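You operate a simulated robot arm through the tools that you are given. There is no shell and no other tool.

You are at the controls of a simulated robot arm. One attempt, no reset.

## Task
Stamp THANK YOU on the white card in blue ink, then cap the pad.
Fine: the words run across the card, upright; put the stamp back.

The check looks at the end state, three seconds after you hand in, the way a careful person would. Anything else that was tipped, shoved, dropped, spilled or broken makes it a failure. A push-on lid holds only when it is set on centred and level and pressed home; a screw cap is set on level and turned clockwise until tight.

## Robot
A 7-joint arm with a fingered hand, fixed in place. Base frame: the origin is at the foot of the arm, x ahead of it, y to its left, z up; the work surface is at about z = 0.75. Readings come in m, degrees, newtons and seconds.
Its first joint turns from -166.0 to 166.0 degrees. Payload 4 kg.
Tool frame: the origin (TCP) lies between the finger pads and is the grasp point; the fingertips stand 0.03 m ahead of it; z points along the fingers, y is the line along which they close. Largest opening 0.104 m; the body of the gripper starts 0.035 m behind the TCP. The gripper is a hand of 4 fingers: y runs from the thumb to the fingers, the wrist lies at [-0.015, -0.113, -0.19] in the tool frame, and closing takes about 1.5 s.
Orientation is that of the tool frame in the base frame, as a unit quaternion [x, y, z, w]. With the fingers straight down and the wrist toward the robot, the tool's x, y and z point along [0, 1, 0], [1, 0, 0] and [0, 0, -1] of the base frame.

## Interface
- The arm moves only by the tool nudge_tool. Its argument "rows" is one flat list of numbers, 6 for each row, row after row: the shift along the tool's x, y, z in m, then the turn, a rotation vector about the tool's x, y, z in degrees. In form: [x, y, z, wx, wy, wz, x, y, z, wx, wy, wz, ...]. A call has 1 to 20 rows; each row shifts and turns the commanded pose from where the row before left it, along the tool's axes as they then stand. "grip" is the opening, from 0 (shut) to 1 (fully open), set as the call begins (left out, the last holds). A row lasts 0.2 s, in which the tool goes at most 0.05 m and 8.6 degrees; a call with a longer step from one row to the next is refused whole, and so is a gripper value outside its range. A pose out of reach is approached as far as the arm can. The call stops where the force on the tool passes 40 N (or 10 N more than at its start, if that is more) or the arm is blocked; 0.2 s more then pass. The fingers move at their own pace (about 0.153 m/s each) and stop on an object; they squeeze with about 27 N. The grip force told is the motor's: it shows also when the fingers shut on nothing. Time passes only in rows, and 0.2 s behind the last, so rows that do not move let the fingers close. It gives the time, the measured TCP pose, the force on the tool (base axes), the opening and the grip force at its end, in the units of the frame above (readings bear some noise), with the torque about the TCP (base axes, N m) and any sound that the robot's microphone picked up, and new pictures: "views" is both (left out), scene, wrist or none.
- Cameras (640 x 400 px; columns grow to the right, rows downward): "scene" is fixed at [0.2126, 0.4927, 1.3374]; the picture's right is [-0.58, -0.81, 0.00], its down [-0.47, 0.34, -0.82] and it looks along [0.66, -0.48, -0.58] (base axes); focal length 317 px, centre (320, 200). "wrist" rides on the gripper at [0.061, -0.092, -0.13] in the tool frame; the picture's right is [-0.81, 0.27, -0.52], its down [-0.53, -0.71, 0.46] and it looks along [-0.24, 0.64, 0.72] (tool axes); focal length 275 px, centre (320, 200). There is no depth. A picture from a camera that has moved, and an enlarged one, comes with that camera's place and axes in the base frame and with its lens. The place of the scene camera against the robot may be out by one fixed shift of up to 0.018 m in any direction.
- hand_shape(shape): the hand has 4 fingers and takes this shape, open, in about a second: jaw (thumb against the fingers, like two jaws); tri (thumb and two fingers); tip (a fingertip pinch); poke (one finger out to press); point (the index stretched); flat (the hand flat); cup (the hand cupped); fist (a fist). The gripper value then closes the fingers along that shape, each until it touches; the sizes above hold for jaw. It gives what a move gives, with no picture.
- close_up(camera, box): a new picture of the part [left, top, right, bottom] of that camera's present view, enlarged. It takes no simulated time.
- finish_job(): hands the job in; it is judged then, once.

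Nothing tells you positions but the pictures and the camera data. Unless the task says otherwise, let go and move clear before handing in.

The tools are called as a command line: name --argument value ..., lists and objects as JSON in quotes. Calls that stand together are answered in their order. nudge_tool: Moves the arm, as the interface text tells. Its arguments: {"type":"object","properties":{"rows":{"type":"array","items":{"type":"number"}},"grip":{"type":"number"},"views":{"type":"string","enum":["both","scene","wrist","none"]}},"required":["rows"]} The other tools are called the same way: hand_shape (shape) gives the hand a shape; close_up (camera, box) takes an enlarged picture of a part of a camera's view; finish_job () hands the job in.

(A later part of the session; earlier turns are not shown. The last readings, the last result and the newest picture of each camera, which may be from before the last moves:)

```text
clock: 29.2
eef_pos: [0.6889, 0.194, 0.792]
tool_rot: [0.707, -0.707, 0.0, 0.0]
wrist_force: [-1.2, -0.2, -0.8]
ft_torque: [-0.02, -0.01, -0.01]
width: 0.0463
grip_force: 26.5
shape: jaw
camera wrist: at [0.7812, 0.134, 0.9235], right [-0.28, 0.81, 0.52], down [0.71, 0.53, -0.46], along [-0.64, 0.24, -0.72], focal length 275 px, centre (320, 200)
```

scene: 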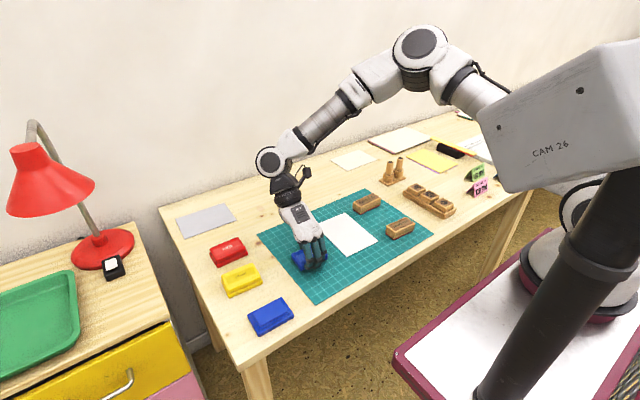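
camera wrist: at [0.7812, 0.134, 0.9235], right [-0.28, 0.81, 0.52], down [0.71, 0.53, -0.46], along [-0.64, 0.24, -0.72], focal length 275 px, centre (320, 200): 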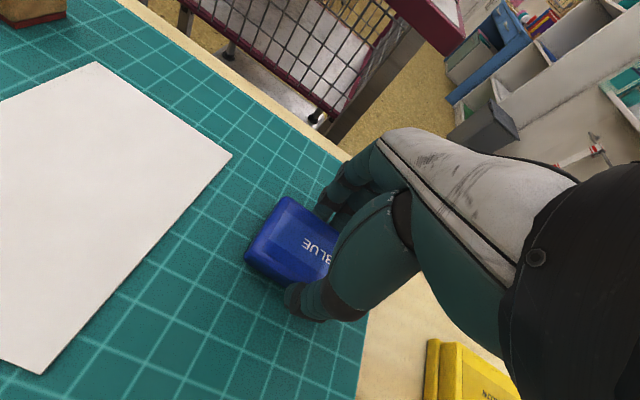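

The pad surface is a raised block of about 62 × 36 mm, centred near (0.603, 0.350). The lid isn't in contact yet, so I'll ease it down onto the mat.

nudge_tool --rows '[0, 0, 0.0015, 0, 0, 0, 0, 0, 0.0015, 0, 0, 0, 0, 0, 0, 0, 0, 0]' --grip 0 --views "none"

close_up --camera "wrist" --box '[220, 170, 380, 340]'

close_up --camera "scene" --box '[270, 220, 350, 290]'

```text
clock: 30.0
eef_pos: [0.6907, 0.1959, 0.7894]
tool_rot: [-0.707, 0.707, 0.0, 0.0]
wrist_force: [0.0, 0.2, -0.6]
ft_torque: [-0.02, 0.0, 0.0]
width: 0.046
grip_force: 27.2
shape: jaw
```

```text
2.35 times, centred on (300, 255) of wrist
camera zoom: at [0.7814, 0.1341, 0.9204], right [-0.27, 0.81, 0.52], down [0.71, 0.53, -0.46], along [-0.64, 0.24, -0.72], focal length 648 px, centre (367, 71)
```

zoom: 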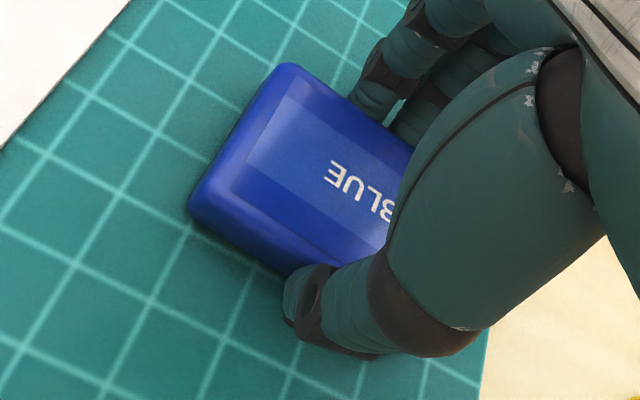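

```text
5.71 times, centred on (310, 255) of scene
camera zoom: at [0.2126, 0.4927, 1.3374], right [-0.58, -0.81, 0.0], down [-0.47, 0.34, -0.82], along [0.66, -0.48, -0.58], focal length 1813 px, centre (377, -114)
```

zoom: 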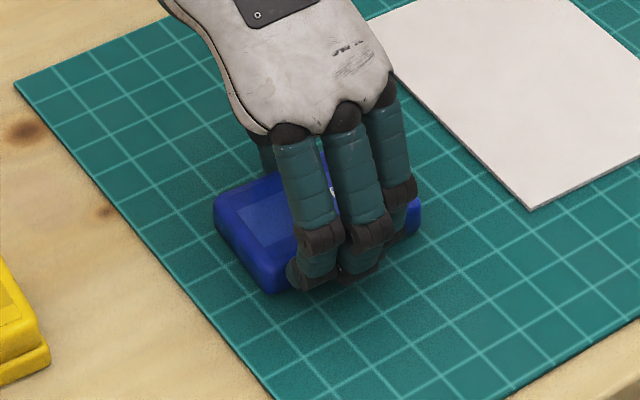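

nudge_tool --rows '[0, 0, 0.001, 0, 0, 0, 0, 0, 0.001, 0, 0, 0, 0, 0, 0, 0, 0, 0]' --grip 0 --views "none"

nudge_tool --rows '[0, 0, 0.001, 0, 0, 0, 0, 0, 0.001, 0, 0, 0, 0, 0, 0, 0, 0, 0]' --grip 0 --views "none"

```text
clock: 30.8
eef_pos: [0.6903, 0.1945, 0.7865]
tool_rot: [-0.707, 0.708, 0.0, 0.0]
wrist_force: [0.0, -0.7, 0.3]
ft_torque: [-0.01, -0.01, 0.01]
width: 0.0461
grip_force: 27.2
shape: jaw
```

```text
clock: 31.6
eef_pos: [0.6895, 0.1947, 0.7843]
tool_rot: [0.707, -0.707, 0.0, 0.0]
wrist_force: [-0.1, -0.9, 5.8]
ft_torque: [-0.01, 0.03, 0.02]
width: 0.0461
grip_force: 27.0
shape: jaw
```

The lid has touched the mat (5.8 N). I'll release it and rise.

nudge_tool --rows '[0, 0, 0, 0, 0, 0, 0, 0, 0, 0, 0, 0, 0, 0, 0, 0, 0, 0, 0, 0, 0, 0, 0, 0]' --grip 0.85 --views "none"

nudge_tool --rows '[0, 0, -0.02, 0, 0, 0, 0, 0, -0.03, 0, 0, 0, 0, 0, -0.04, 0, 0, 0, 0, 0, -0.04, 0, 0, 0, 0, 0, 0, 0, 0, 0]' --grip 0.85 --views "both"

```text
clock: 32.6
eef_pos: [0.6903, 0.1946, 0.7852]
tool_rot: [-0.707, 0.707, 0.0, -0.001]
wrist_force: [0.7, -0.1, 0.6]
ft_torque: [0.01, 0.01, 0.0]
width: 0.0886
grip_force: 0.0
shape: jaw
```

```text
clock: 33.8
eef_pos: [0.6907, 0.1954, 0.9142]
tool_rot: [0.707, -0.707, 0.0, 0.0]
wrist_force: [0.3, 0.0, 0.2]
ft_torque: [0.0, 0.01, 0.02]
width: 0.0883
grip_force: 0.1
shape: jaw
camera wrist: at [0.7822, 0.1344, 1.0465], right [-0.27, 0.81, 0.52], down [0.71, 0.53, -0.46], along [-0.64, 0.24, -0.72], focal length 275 px, centre (320, 200)
```

scene: 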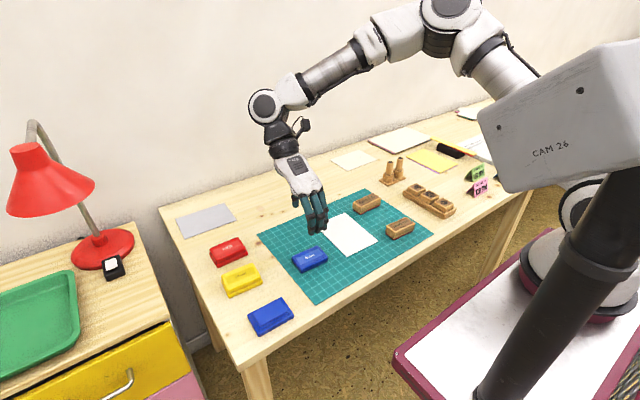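
wrist: 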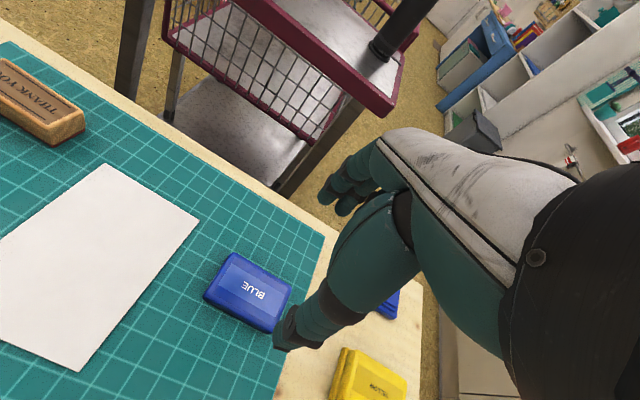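

The lid rests flat on the mat. I'll now go over toward the THANK YOU stamp for a precise look.

nudge_tool --rows '[0.039, 0.008, -0.0072, 0, 0, 0, 0.039, 0.008, -0.0072, 0, 0, 0, 0.039, 0.008, -0.0072, 0, 0, 0, 0.039, 0.008, -0.0072, 0, 0, 0, 0.039, 0.008, -0.0072, 0, 0, 0, 0, 0, 0, 0, 0, 0]' --grip 0.7 --views "both"

close_up --camera "wrist" --box '[130, 200, 270, 310]'

close_up --camera "scene" --box '[360, 190, 440, 260]'

```text
clock: 35.2
eef_pos: [0.649, -0.001, 0.9493]
tool_rot: [0.707, -0.707, 0.001, 0.001]
wrist_force: [-0.4, 0.2, 0.4]
ft_torque: [0.03, -0.01, -0.01]
width: 0.0733
grip_force: 0.1
shape: jaw
camera wrist: at [0.7407, -0.0618, 1.0816], right [-0.27, 0.81, 0.52], down [0.71, 0.53, -0.46], along [-0.64, 0.24, -0.72], focal length 275 px, centre (320, 200)
```

scene: 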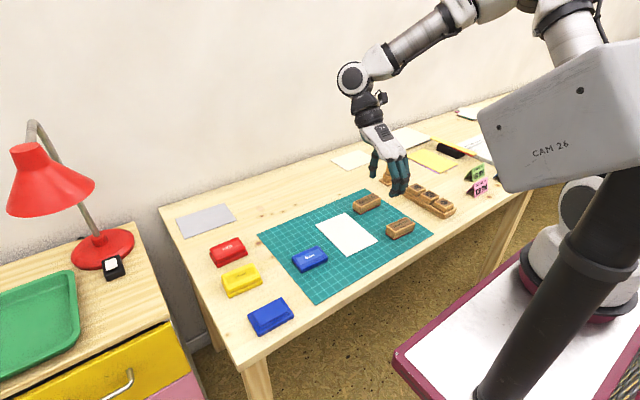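
wrist: 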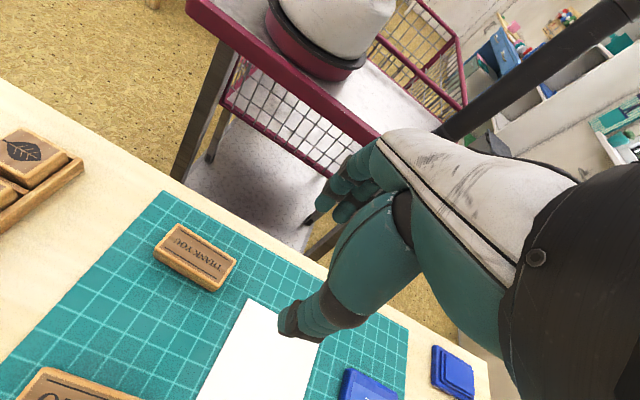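

```text
3.64 times, centred on (200, 255) of wrist
camera zoom: at [0.7407, -0.0618, 1.0816], right [-0.27, 0.81, 0.52], down [0.71, 0.53, -0.46], along [-0.64, 0.24, -0.72], focal length 1001 px, centre (756, 0)
```

zoom: 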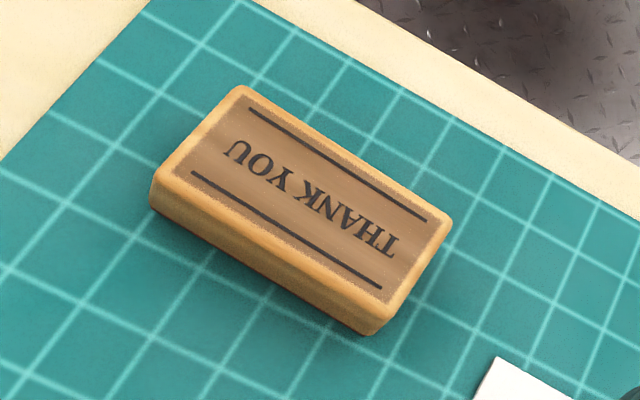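

```text
5.71 times, centred on (400, 225) of scene
camera zoom: at [0.2126, 0.4927, 1.3374], right [-0.58, -0.81, 0.0], down [-0.47, 0.34, -0.82], along [0.66, -0.48, -0.58], focal length 1813 px, centre (-137, 57)
```

zoom: 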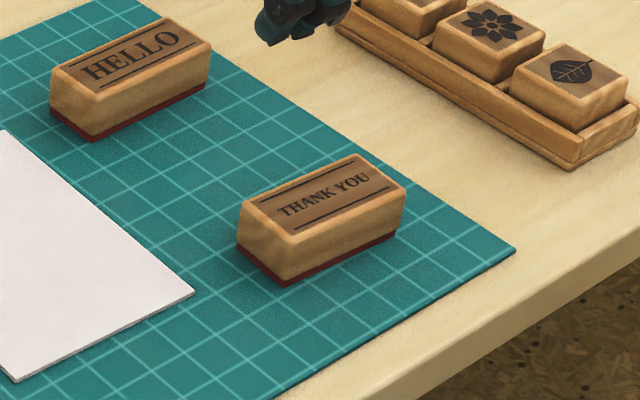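

The stamp's centre is at about (0.630, -0.064) with its top near z 0.785, turned about 3.5–4°. I'll move above it, turn the hand to match, and check.

nudge_tool --rows '[0.021, 0.0063, 0.033, 0, 0, 0, 0.021, 0.0063, 0.033, 0, 0, 0, 0.021, 0.0063, 0.03, 0, 0, 0, 0, 0, 0, 0, 0, 3.7, 0, 0, 0, 0, 0, 0]' --grip 0.7 --views "both"

close_up --camera "wrist" --box '[200, 200, 380, 350]'

close_up --camera "scene" --box '[360, 180, 440, 250]'

```text
clock: 36.4
eef_pos: [0.6301, -0.0631, 0.854]
tool_rot: [-0.684, 0.729, 0.0, 0.0]
wrist_force: [0.0, -1.3, -0.3]
ft_torque: [0.04, -0.01, -0.02]
width: 0.0732
grip_force: 0.0
shape: jaw
camera wrist: at [0.7176, -0.1303, 0.9859], right [-0.22, 0.83, 0.52], down [0.75, 0.49, -0.46], along [-0.63, 0.29, -0.72], focal length 275 px, centre (320, 200)
```

scene: 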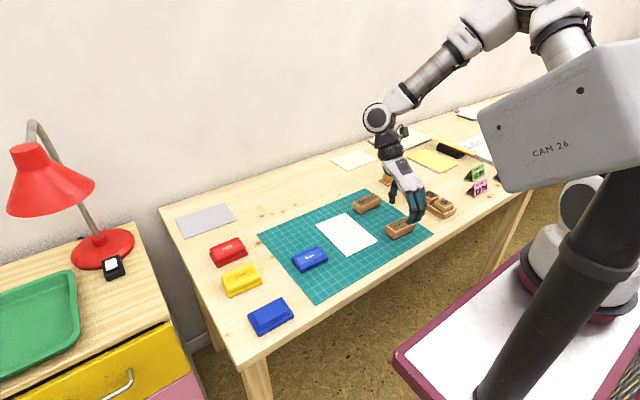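
wrist: 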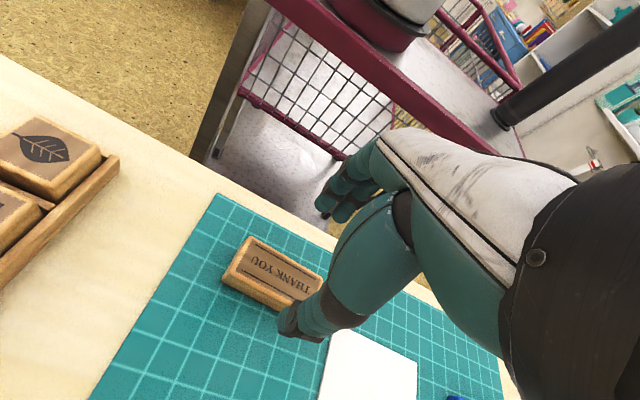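

```text
2.67 times, centred on (290, 275) of wrist
camera zoom: at [0.7176, -0.1303, 0.9859], right [-0.22, 0.83, 0.52], down [0.75, 0.49, -0.46], along [-0.63, 0.29, -0.72], focal length 734 px, centre (400, 0)
```

zoom: 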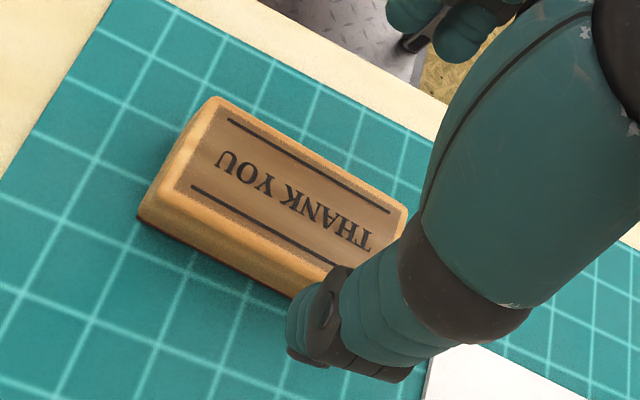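

```text
5.71 times, centred on (400, 215) of scene
camera zoom: at [0.2126, 0.4927, 1.3374], right [-0.58, -0.81, 0.0], down [-0.47, 0.34, -0.82], along [0.66, -0.48, -0.58], focal length 1813 px, centre (-137, 114)
```

zoom: 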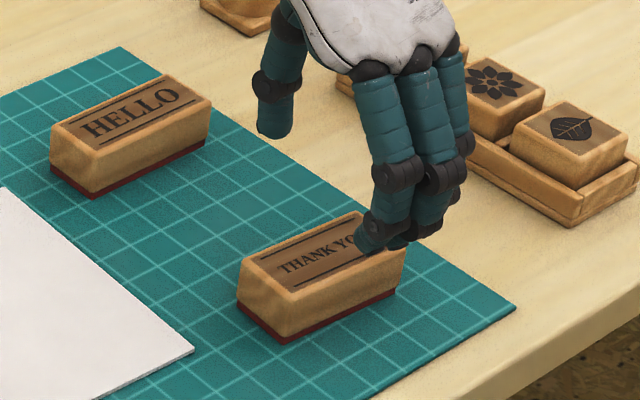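

The alignment is within about a millimetre. I'll lower so the fingertips come beside the wooden body, clear of the mat.

nudge_tool --rows '[0.0007, -0.0005, 0.025, 0, 0, 0.3, 0, 0, 0.02, 0, 0, 0, 0, 0, 0.012, 0, 0, 0, 0, 0, 0.005, 0, 0, 0, 0, 0, 0, 0, 0, 0]' --grip 0.7 --views "both"

close_up --camera "wrist" --box '[220, 190, 400, 340]'

close_up --camera "scene" --box '[360, 190, 440, 260]'

```text
clock: 37.6
eef_pos: [0.6299, -0.0635, 0.7935]
tool_rot: [-0.682, 0.731, 0.0, 0.0]
wrist_force: [0.7, -0.6, 0.8]
ft_torque: [0.0, -0.02, 0.02]
width: 0.0732
grip_force: 0.1
shape: jaw
camera wrist: at [0.7181, -0.1308, 0.9243], right [-0.22, 0.83, 0.52], down [0.75, 0.48, -0.46], along [-0.63, 0.29, -0.72], focal length 275 px, centre (320, 200)
```

scene: 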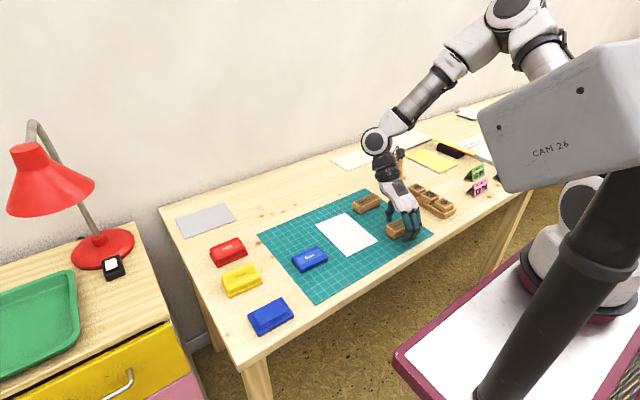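
wrist: 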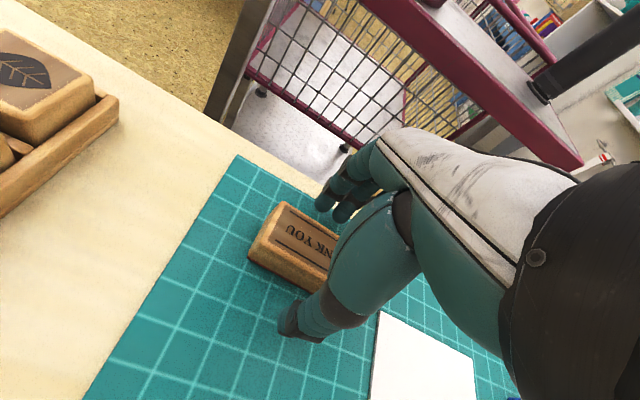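

```text
2.67 times, centred on (310, 265) of wrist
camera zoom: at [0.7181, -0.1308, 0.9243], right [-0.22, 0.83, 0.52], down [0.75, 0.48, -0.46], along [-0.63, 0.29, -0.72], focal length 734 px, centre (347, 27)
```

zoom: 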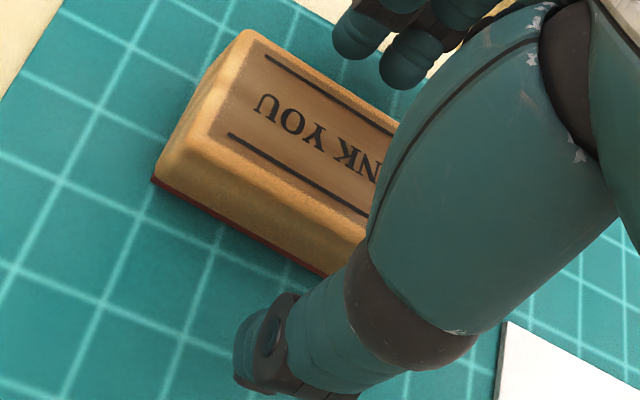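

```text
5.71 times, centred on (400, 225) of scene
camera zoom: at [0.2126, 0.4927, 1.3374], right [-0.58, -0.81, 0.0], down [-0.47, 0.34, -0.82], along [0.66, -0.48, -0.58], focal length 1813 px, centre (-137, 57)
```

zoom: 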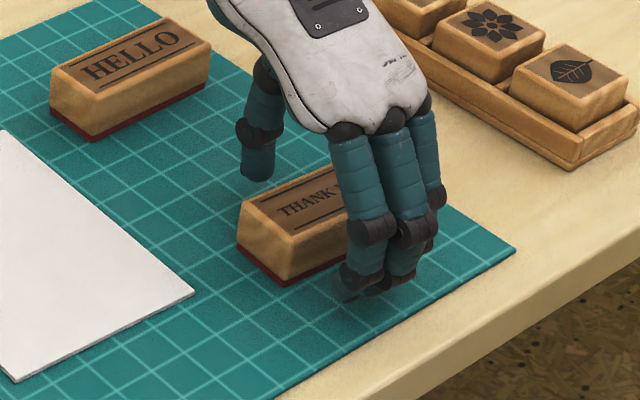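

The fingers straddle the stamp's long sides. I'll close on it.

nudge_tool --rows '[0, 0, 0, 0, 0, 0, 0, 0, 0, 0, 0, 0, 0, 0, 0, 0, 0, 0, 0, 0, 0, 0, 0, 0, 0, 0, 0, 0, 0, 0, 0, 0, 0, 0, 0, 0, 0, 0, 0, 0, 0, 0, 0, 0, 0, 0, 0, 0]' --grip 0 --views "both"

close_up --camera "wrist" --box '[220, 190, 400, 340]'

close_up --camera "scene" --box '[360, 190, 440, 260]'

```text
clock: 39.4
eef_pos: [0.6305, -0.0644, 0.7931]
tool_rot: [-0.682, 0.731, 0.001, 0.0]
wrist_force: [0.8, 0.0, -0.7]
ft_torque: [0.01, 0.01, -0.01]
width: 0.0304
grip_force: 26.8
shape: jaw
camera wrist: at [0.7181, -0.1309, 0.9244], right [-0.22, 0.83, 0.52], down [0.75, 0.48, -0.46], along [-0.63, 0.29, -0.72], focal length 275 px, centre (320, 200)
```

scene: 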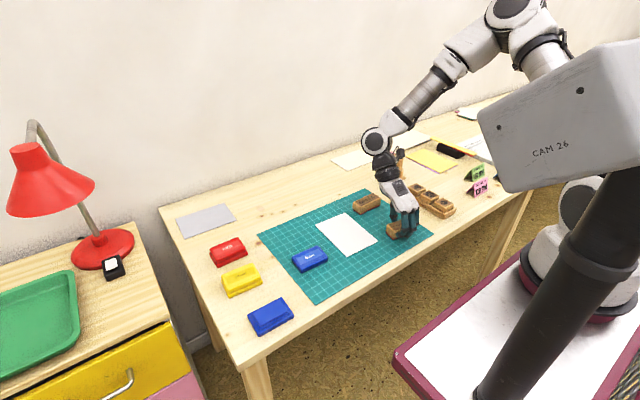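
wrist: 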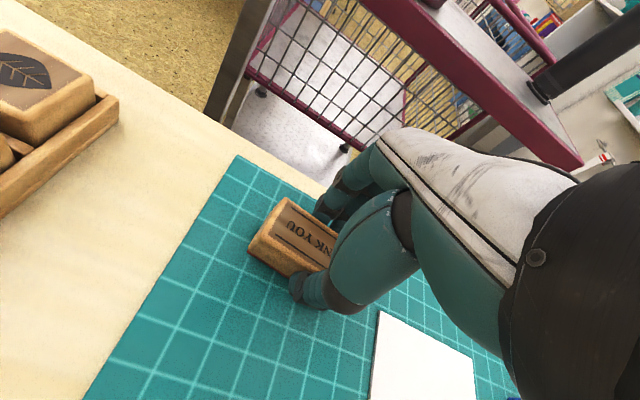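

```text
2.67 times, centred on (310, 265) of wrist
camera zoom: at [0.7181, -0.1309, 0.9244], right [-0.22, 0.83, 0.52], down [0.75, 0.48, -0.46], along [-0.63, 0.29, -0.72], focal length 734 px, centre (347, 27)
```

zoom: 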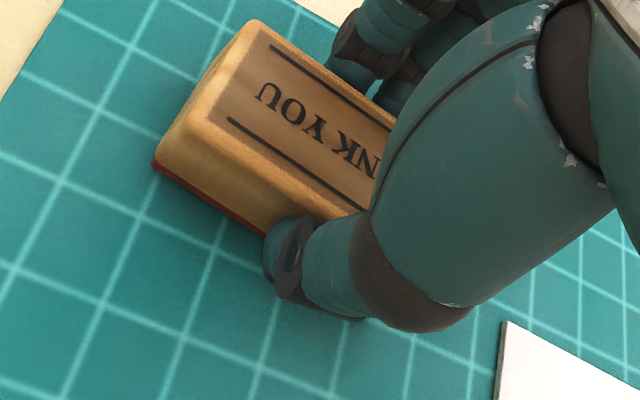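

```text
5.71 times, centred on (400, 225) of scene
camera zoom: at [0.2126, 0.4927, 1.3374], right [-0.58, -0.81, 0.0], down [-0.47, 0.34, -0.82], along [0.66, -0.48, -0.58], focal length 1813 px, centre (-137, 57)
```

zoom: 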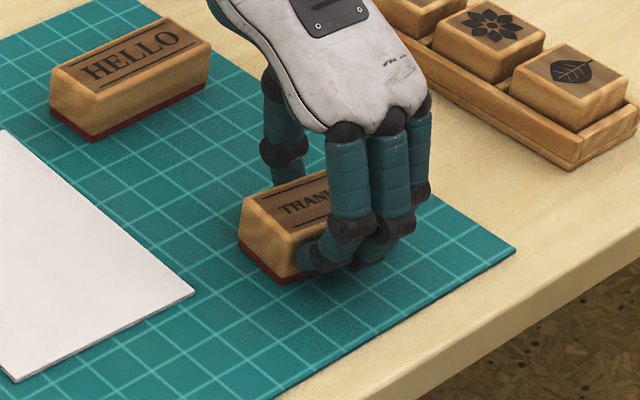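

The stamp is held but seems to have turned a few degrees as the fingers closed. I'll lift it straight up and measure how it sits in the hand.

nudge_tool --rows '[0, 0, -0.005, 0, 0, 0, 0, 0, -0.02, 0, 0, 0, 0, 0, -0.03, 0, 0, 0, 0, 0, -0.03, 0, 0, 0, 0, 0, 0, 0, 0, 0]' --grip 0 --views "both"

close_up --camera "wrist" --box '[220, 180, 380, 320]'

close_up --camera "scene" --box '[360, 160, 440, 250]'

```text
clock: 40.6
eef_pos: [0.6299, -0.0643, 0.8794]
tool_rot: [-0.682, 0.731, -0.001, 0.0]
wrist_force: [-0.3, 0.5, -0.8]
ft_torque: [-0.04, -0.03, -0.02]
width: 0.0307
grip_force: 26.7
shape: jaw
camera wrist: at [0.718, -0.1304, 1.01], right [-0.22, 0.83, 0.52], down [0.75, 0.48, -0.46], along [-0.63, 0.29, -0.72], focal length 275 px, centre (320, 200)
```

scene: 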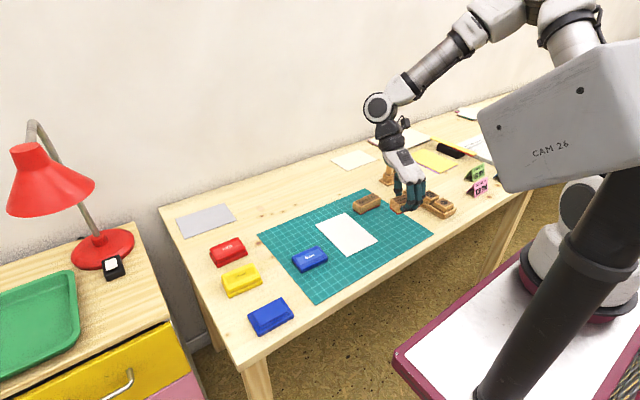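
wrist: 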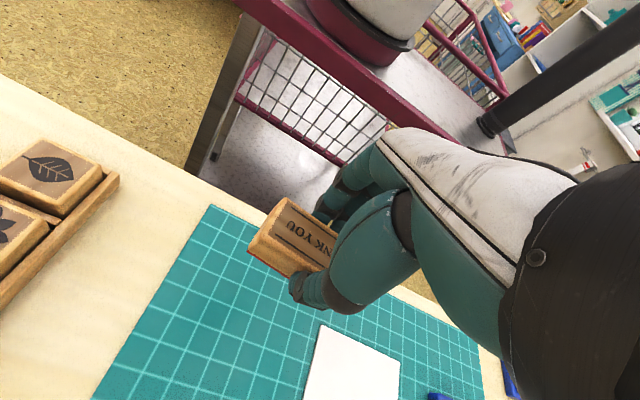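

```text
2.86 times, centred on (300, 250) of wrist
camera zoom: at [0.718, -0.1304, 1.01], right [-0.22, 0.83, 0.52], down [0.75, 0.48, -0.46], along [-0.63, 0.29, -0.72], focal length 786 px, centre (377, 57)
```

zoom: 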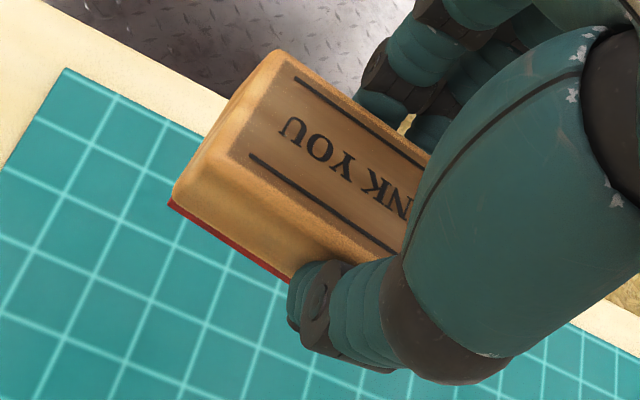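

```text
4.44 times, centred on (400, 205) of scene
camera zoom: at [0.2126, 0.4927, 1.3374], right [-0.58, -0.81, 0.0], down [-0.47, 0.34, -0.82], along [0.66, -0.48, -0.58], focal length 1410 px, centre (-36, 178)
```

zoom: 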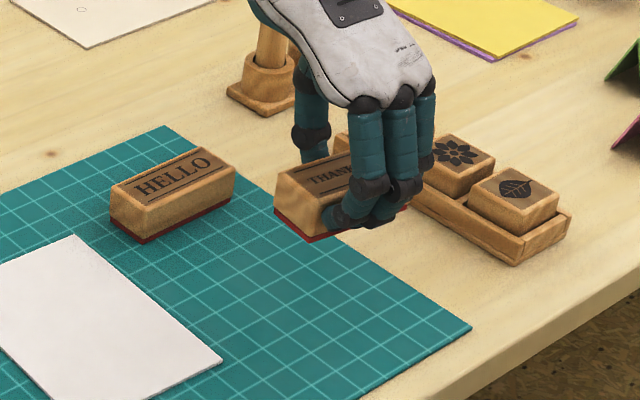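

In the hand the stamp is level and centred on the TCP but turned about 3.7° clockwise, so I'll compensate in yaw. I'll raise it, turn it to match the card, and carry it above the open blue pad.

nudge_tool --rows '[0, 0, -0.04, 0, 0, -5.6, 0, 0, 0, 0, 0, 0, -0.0415, 0.0016, 0, 0, 0, 0, -0.0415, 0.0016, 0, 0, 0, 0, -0.0415, 0.0016, 0, 0, 0, 0, -0.0415, 0.0016, 0, 0, 0, 0, -0.0415, 0.0016, 0, 0, 0, 0, -0.0415, 0.0016, 0, 0, 0, 0, -0.0415, 0.0016, 0, 0, 0, 0, -0.0415, 0.0016, 0, 0, 0, 0, -0.0415, 0.0016, 0, 0, 0, 0, -0.0415, 0.0016, 0, 0, 0, 0, 0, 0, 0.03, 0, 0, 0, 0, 0, 0, 0, 0, 0]' --grip 0 --views "both"

close_up --camera "wrist" --box '[200, 180, 380, 340]'

close_up --camera "scene" --box '[220, 250, 320, 350]'

```text
clock: 43.6
eef_pos: [0.6038, 0.3524, 0.8878]
tool_rot: [0.717, -0.697, 0.0, 0.0]
wrist_force: [0.6, -0.8, -1.0]
ft_torque: [-0.01, 0.01, -0.02]
width: 0.0305
grip_force: 27.2
shape: jaw
camera wrist: at [0.6969, 0.2934, 1.0192], right [-0.3, 0.8, 0.52], down [0.7, 0.55, -0.46], along [-0.65, 0.23, -0.72], focal length 275 px, centre (320, 200)
```

scene: 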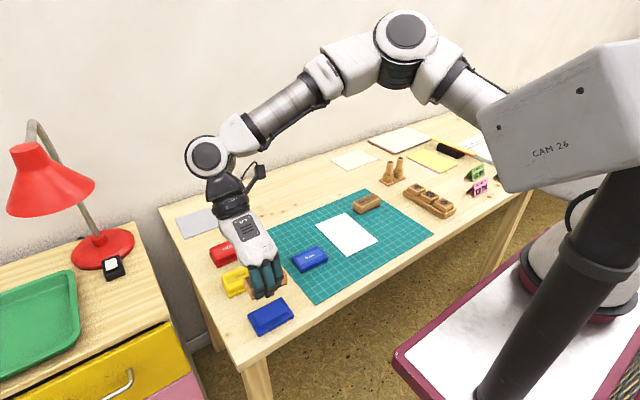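
wrist: 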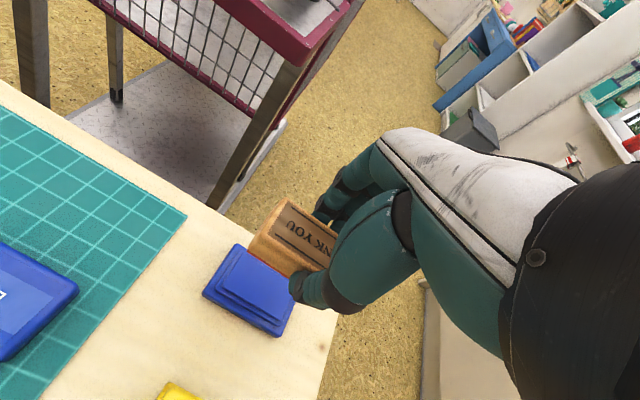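

```text
2.50 times, centred on (290, 260) of wrist
camera zoom: at [0.6969, 0.2934, 1.0192], right [-0.3, 0.8, 0.52], down [0.7, 0.55, -0.46], along [-0.65, 0.23, -0.72], focal length 688 px, centre (395, 50)
```

zoom: 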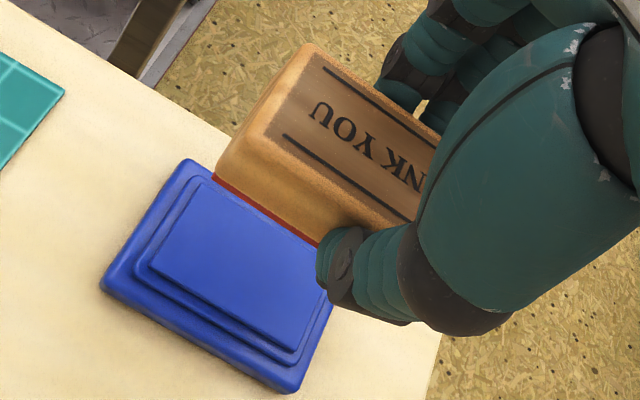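

```text
4.00 times, centred on (270, 300) of scene
camera zoom: at [0.2126, 0.4927, 1.3374], right [-0.58, -0.81, 0.0], down [-0.47, 0.34, -0.82], along [0.66, -0.48, -0.58], focal length 1269 px, centre (520, -200)
```

zoom: 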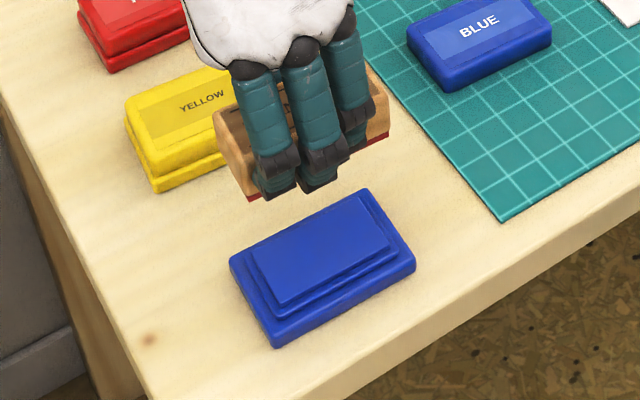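

The pad block is centred near (0.602, 0.350) and undisturbed. I'll centre the stamp on it and descend to just above the ink.

nudge_tool --rows '[0.0024, 0.0019, 0.025, 0, 0, 0, 0, 0, 0.025, 0, 0, 0, 0, 0, 0.012, 0, 0, 0, 0, 0, 0.003, 0, 0, 0, 0, 0, 0, 0, 0, 0]' --grip 0 --views "both"

close_up --camera "wrist" --box '[200, 180, 380, 340]'

close_up --camera "scene" --box '[230, 260, 310, 350]'

```text
clock: 44.8
eef_pos: [0.6014, 0.3487, 0.8239]
tool_rot: [0.717, -0.697, 0.0, 0.0]
wrist_force: [0.2, -0.1, -0.2]
ft_torque: [-0.02, -0.01, 0.01]
width: 0.0306
grip_force: 26.7
shape: jaw
camera wrist: at [0.6953, 0.2904, 0.9543], right [-0.3, 0.8, 0.52], down [0.7, 0.55, -0.46], along [-0.65, 0.23, -0.72], focal length 275 px, centre (320, 200)
```

scene: 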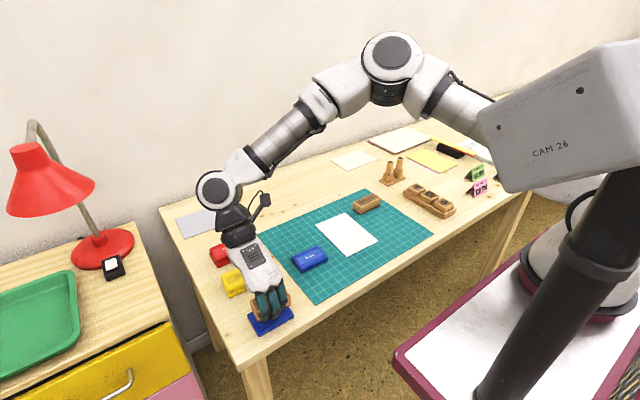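
wrist: 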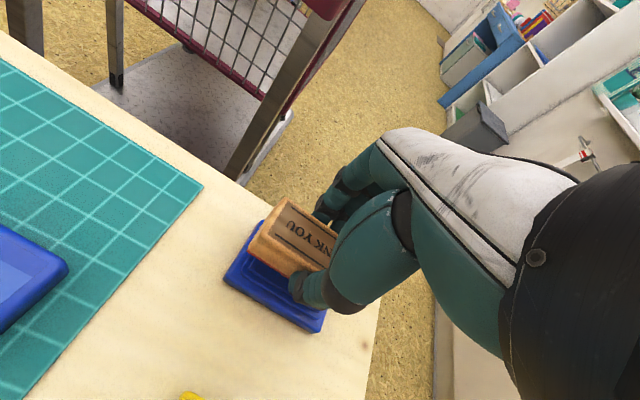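

```text
2.50 times, centred on (290, 260) of wrist
camera zoom: at [0.6953, 0.2904, 0.9543], right [-0.3, 0.8, 0.52], down [0.7, 0.55, -0.46], along [-0.65, 0.23, -0.72], focal length 688 px, centre (395, 50)
```

zoom: 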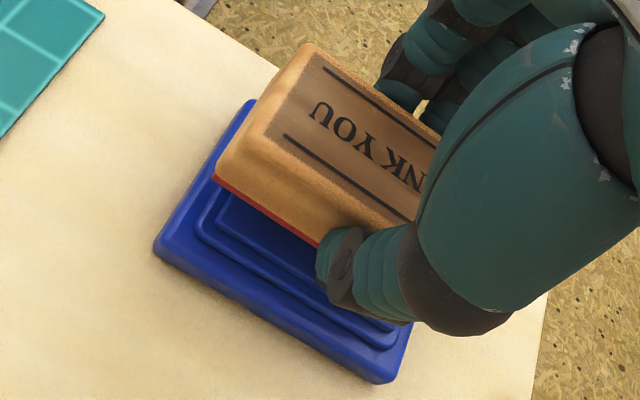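

```text
4.44 times, centred on (270, 305) of scene
camera zoom: at [0.2126, 0.4927, 1.3374], right [-0.58, -0.81, 0.0], down [-0.47, 0.34, -0.82], along [0.66, -0.48, -0.58], focal length 1410 px, centre (542, -267)
```

zoom: 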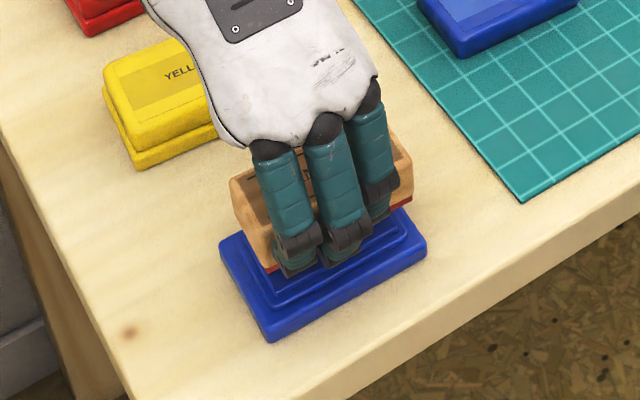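

A few millimetres of gap remain. I'll descend in small steps and watch the force.

nudge_tool --rows '[0, 0, 0.0015, 0, 0, 0, 0, 0, 0.0015, 0, 0, 0, 0, 0, 0.0015, 0, 0, 0, 0, 0, 0, 0, 0, 0]' --grip 0 --views "none"

nudge_tool --rows '[0, 0, 0.0015, 0, 0, 0, 0, 0, 0.0015, 0, 0, 0, 0, 0, 0, 0, 0, 0]' --grip 0 --views "none"

```text
clock: 45.8
eef_pos: [0.5999, 0.349, 0.8189]
tool_rot: [0.717, -0.697, 0.0, 0.0]
wrist_force: [0.9, 0.1, -0.4]
ft_torque: [0.01, 0.01, 0.0]
width: 0.0304
grip_force: 26.7
shape: jaw
```

```text
clock: 46.6
eef_pos: [0.6015, 0.3489, 0.8158]
tool_rot: [0.717, -0.697, 0.0, 0.001]
wrist_force: [-0.2, 0.0, -0.8]
ft_torque: [-0.04, 0.0, -0.02]
width: 0.0305
grip_force: 26.9
shape: jaw
```

nudge_tool --rows '[0, 0, 0.001, 0, 0, 0, 0, 0, 0.001, 0, 0, 0, 0, 0, 0, 0, 0, 0]' --grip 0 --views "none"

nudge_tool --rows '[0, 0, 0.001, 0, 0, 0, 0, 0, 0.001, 0, 0, 0, 0, 0, 0, 0, 0, 0]' --grip 0 --views "none"

```text
clock: 47.4
eef_pos: [0.602, 0.3478, 0.8133]
tool_rot: [0.717, -0.697, 0.0, 0.0]
wrist_force: [-0.1, 0.9, -0.1]
ft_torque: [-0.02, -0.03, 0.01]
width: 0.0302
grip_force: 27.3
shape: jaw
```

```text
clock: 48.2
eef_pos: [0.6011, 0.3474, 0.8115]
tool_rot: [0.717, -0.697, 0.0, 0.0]
wrist_force: [-0.7, 0.6, -0.6]
ft_torque: [-0.01, -0.05, 0.01]
width: 0.0303
grip_force: 26.9
shape: jaw
```

nudge_tool --rows '[-0.001, 0, 0.001, 0, 0, 0, 0, 0, 0.001, 0, 0, 0, 0, 0, 0, 0, 0, 0]' --grip 0 --views "wrist"

close_up --camera "wrist" --box '[200, 180, 380, 340]'

close_up --camera "scene" --box '[230, 260, 310, 350]'

```text
clock: 49.0
eef_pos: [0.6016, 0.3496, 0.8094]
tool_rot: [0.717, -0.697, 0.0, 0.0]
wrist_force: [-0.2, 0.2, 0.0]
ft_torque: [0.03, 0.0, -0.05]
width: 0.0303
grip_force: 27.3
shape: jaw
camera wrist: at [0.6951, 0.2913, 0.9411], right [-0.3, 0.8, 0.52], down [0.7, 0.55, -0.46], along [-0.65, 0.23, -0.72], focal length 275 px, centre (320, 200)
```

wrist: 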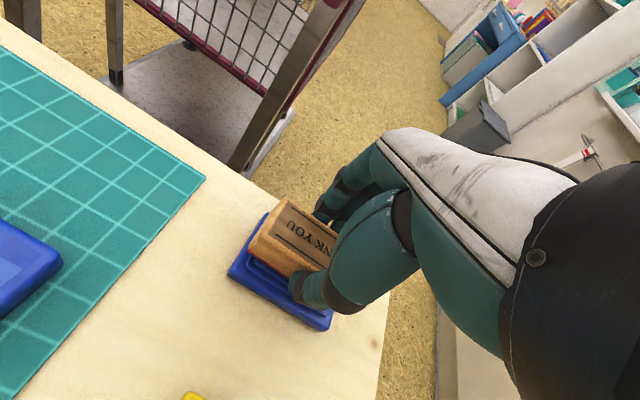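

```text
2.50 times, centred on (290, 260) of wrist
camera zoom: at [0.6951, 0.2913, 0.9411], right [-0.3, 0.8, 0.52], down [0.7, 0.55, -0.46], along [-0.65, 0.23, -0.72], focal length 688 px, centre (395, 50)
```

zoom: 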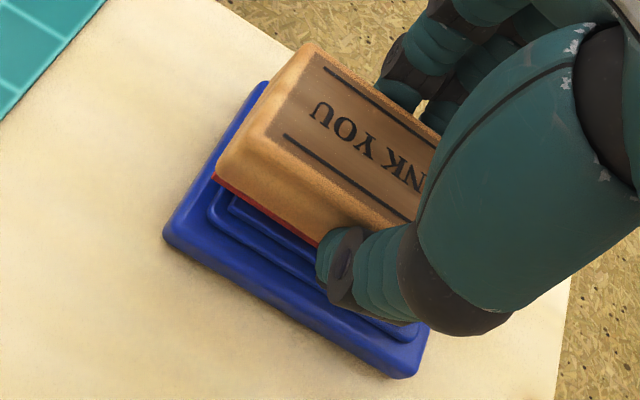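

```text
4.44 times, centred on (270, 305) of scene
camera zoom: at [0.2126, 0.4927, 1.3374], right [-0.58, -0.81, 0.0], down [-0.47, 0.34, -0.82], along [0.66, -0.48, -0.58], focal length 1410 px, centre (542, -267)
```

zoom: 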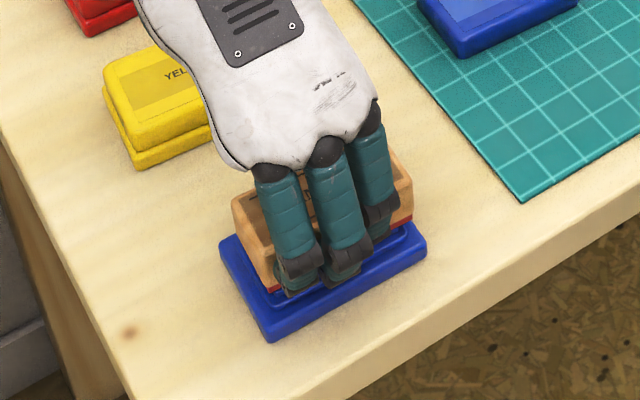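

nudge_tool --rows '[0, 0, 0.001, 0, 0, 0, 0, 0, 0.001, 0, 0, 0, 0, 0, 0, 0, 0, 0]' --grip 0 --views "none"

nudge_tool --rows '[0, 0, 0.001, 0, 0, 0, 0, 0, 0.001, 0, 0, 0, 0, 0, 0, 0, 0, 0]' --grip 0 --views "none"

```text
clock: 49.8
eef_pos: [0.6022, 0.3509, 0.8092]
tool_rot: [0.717, -0.697, 0.0, 0.0]
wrist_force: [0.4, -0.2, 14.1]
ft_torque: [0.04, 0.03, 0.05]
width: 0.0311
grip_force: 27.1
shape: jaw
```

```text
clock: 50.6
eef_pos: [0.601, 0.349, 0.8076]
tool_rot: [0.717, -0.697, 0.0, -0.001]
wrist_force: [1.7, -0.6, 32.7]
ft_torque: [0.04, -0.03, 0.03]
width: 0.0323
grip_force: 27.5
shape: jaw
```

The stamp is pressed firmly on the pad (33 N). I'll lift it off straight and look at it.

nudge_tool --rows '[0, 0, -0.002, 0, 0, 0, 0, 0, -0.004, 0, 0, 0, 0, 0, -0.02, 0, 0, 0, 0, 0, -0.03, 0, 0, 0, 0, 0, -0.03, 0, 0, 0, 0, 0, 0, 0, 0, 0]' --grip 0 --views "both"

close_up --camera "wrist" --box '[200, 180, 380, 340]'

close_up --camera "scene" --box '[220, 250, 320, 350]'

```text
clock: 52.0
eef_pos: [0.6011, 0.3498, 0.8922]
tool_rot: [0.717, -0.697, 0.001, 0.0]
wrist_force: [0.0, 0.2, -0.3]
ft_torque: [0.01, -0.01, -0.02]
width: 0.0314
grip_force: 26.8
shape: jaw
camera wrist: at [0.6946, 0.2913, 1.0238], right [-0.3, 0.8, 0.52], down [0.7, 0.55, -0.46], along [-0.65, 0.23, -0.72], focal length 275 px, centre (320, 200)
```

scene: 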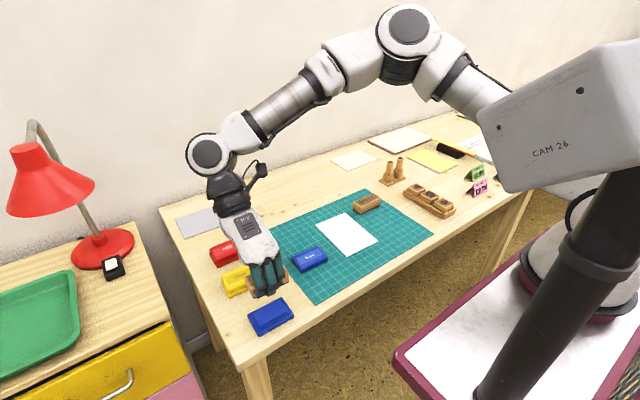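
wrist: 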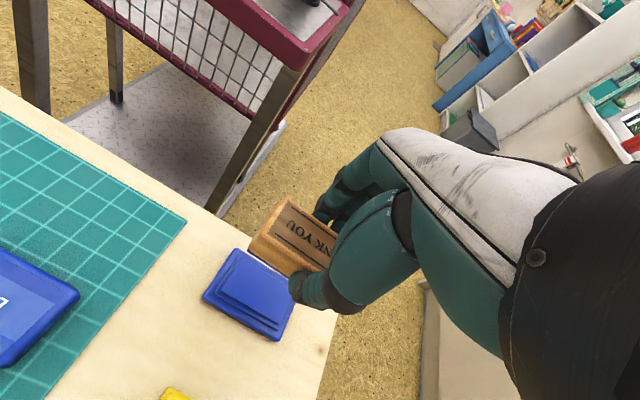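

```text
2.50 times, centred on (290, 260) of wrist
camera zoom: at [0.6946, 0.2913, 1.0238], right [-0.3, 0.8, 0.52], down [0.7, 0.55, -0.46], along [-0.65, 0.23, -0.72], focal length 688 px, centre (395, 50)
```

zoom: 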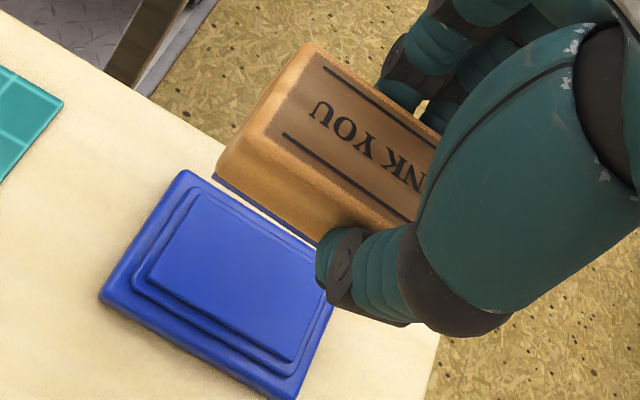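

```text
4.00 times, centred on (270, 300) of scene
camera zoom: at [0.2126, 0.4927, 1.3374], right [-0.58, -0.81, 0.0], down [-0.47, 0.34, -0.82], along [0.66, -0.48, -0.58], focal length 1269 px, centre (520, -200)
```

zoom: 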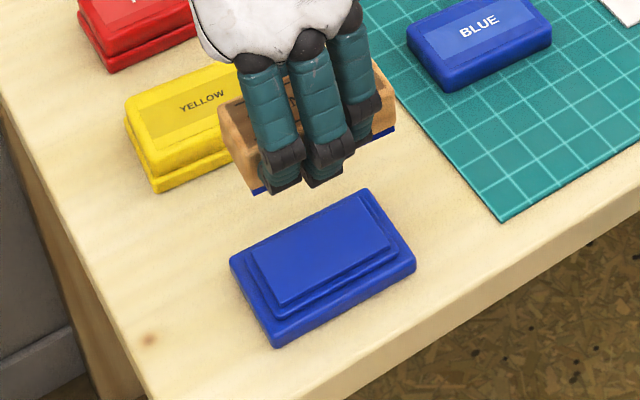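

The die is now blue, so the stamp is inked, and it hasn't shifted in the hand. I'll carry it toward the card and re-measure the card on the way.

nudge_tool --rows '[0.0388, -0.0173, -0.005, 0, 0, 0, 0.0388, -0.0173, 0, 0, 0, 0, 0.0388, -0.0173, 0, 0, 0, 0, 0.0388, -0.0173, 0, 0, 0, 0, 0.0388, -0.0173, 0, 0, 0, 0, 0.0388, -0.0173, 0, 0, 0, 0, 0, 0, 0, 0, 0, 0]' --grip 0 --views "both"

close_up --camera "wrist" --box '[0, 120, 280, 380]'

```text
clock: 53.6
eef_pos: [0.7118, 0.119, 0.896]
tool_rot: [0.717, -0.697, 0.0, 0.001]
wrist_force: [0.6, -0.3, -0.9]
ft_torque: [0.01, -0.01, -0.02]
width: 0.0317
grip_force: 27.3
shape: jaw
camera wrist: at [0.8047, 0.061, 1.0276], right [-0.3, 0.8, 0.52], down [0.7, 0.55, -0.46], along [-0.65, 0.23, -0.72], focal length 275 px, centre (320, 200)
```

scene: 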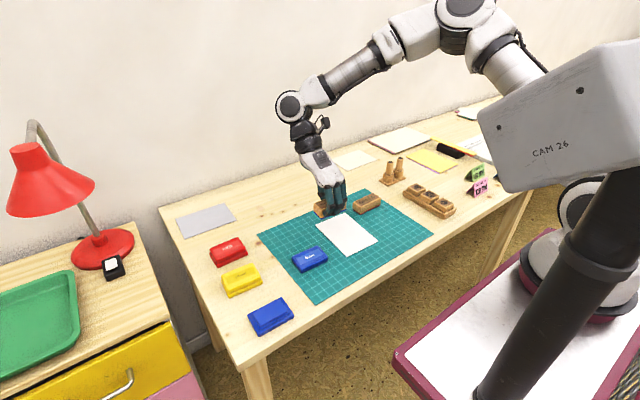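
wrist: 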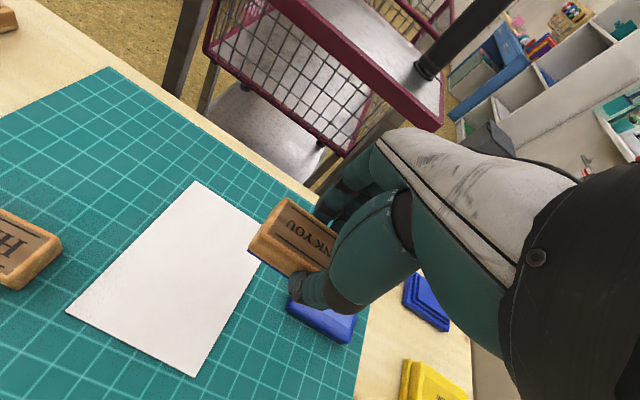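

```text
1.54 times, centred on (140, 250) of wrist
camera zoom: at [0.8047, 0.061, 1.0276], right [-0.3, 0.8, 0.52], down [0.7, 0.55, -0.46], along [-0.65, 0.23, -0.72], focal length 424 px, centre (597, 123)
```

zoom: 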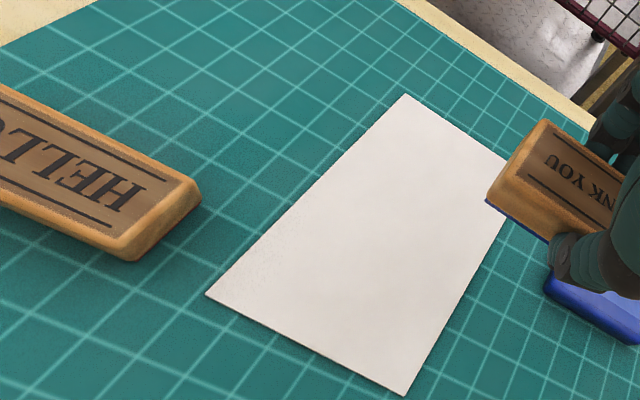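

close_up --camera "wrist" --box '[160, 160, 300, 260]'

close_up --camera "wrist" --box '[50, 280, 230, 390]'

close_up --camera "wrist" --box '[230, 180, 350, 300]'

```text
4.00 times, centred on (230, 210) of wrist
camera zoom: at [0.8047, 0.061, 1.0276], right [-0.3, 0.8, 0.52], down [0.7, 0.55, -0.46], along [-0.65, 0.23, -0.72], focal length 1101 px, centre (680, 160)
```

zoom: 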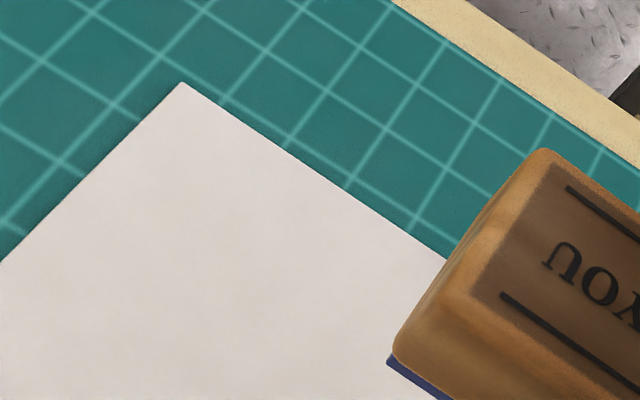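

```text
3.56 times, centred on (140, 335) of wrist
camera zoom: at [0.8047, 0.061, 1.0276], right [-0.3, 0.8, 0.52], down [0.7, 0.55, -0.46], along [-0.65, 0.23, -0.72], focal length 979 px, centre (960, -280)
```

zoom: 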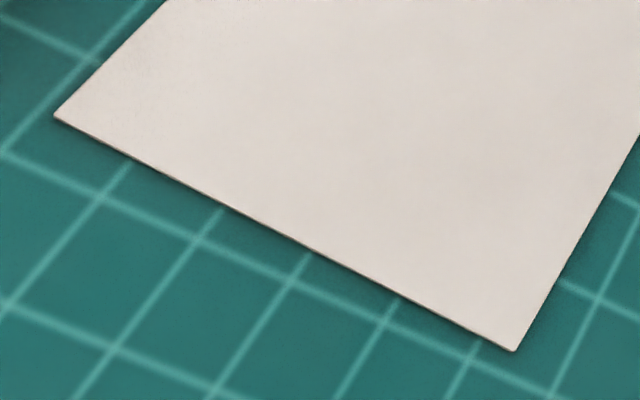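

```text
3.33 times, centred on (290, 240) of wrist
camera zoom: at [0.8047, 0.061, 1.0276], right [-0.3, 0.8, 0.52], down [0.7, 0.55, -0.46], along [-0.65, 0.23, -0.72], focal length 918 px, centre (420, 67)
```

zoom: 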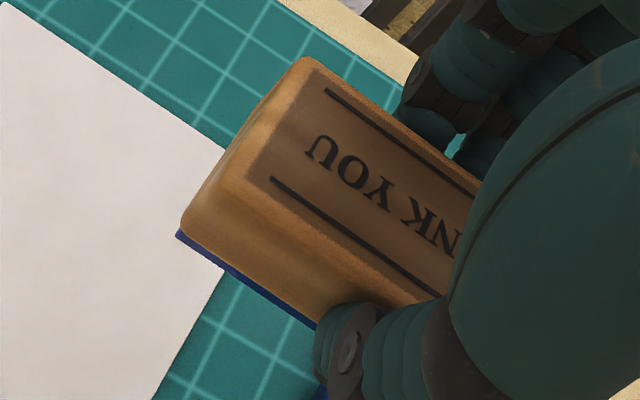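

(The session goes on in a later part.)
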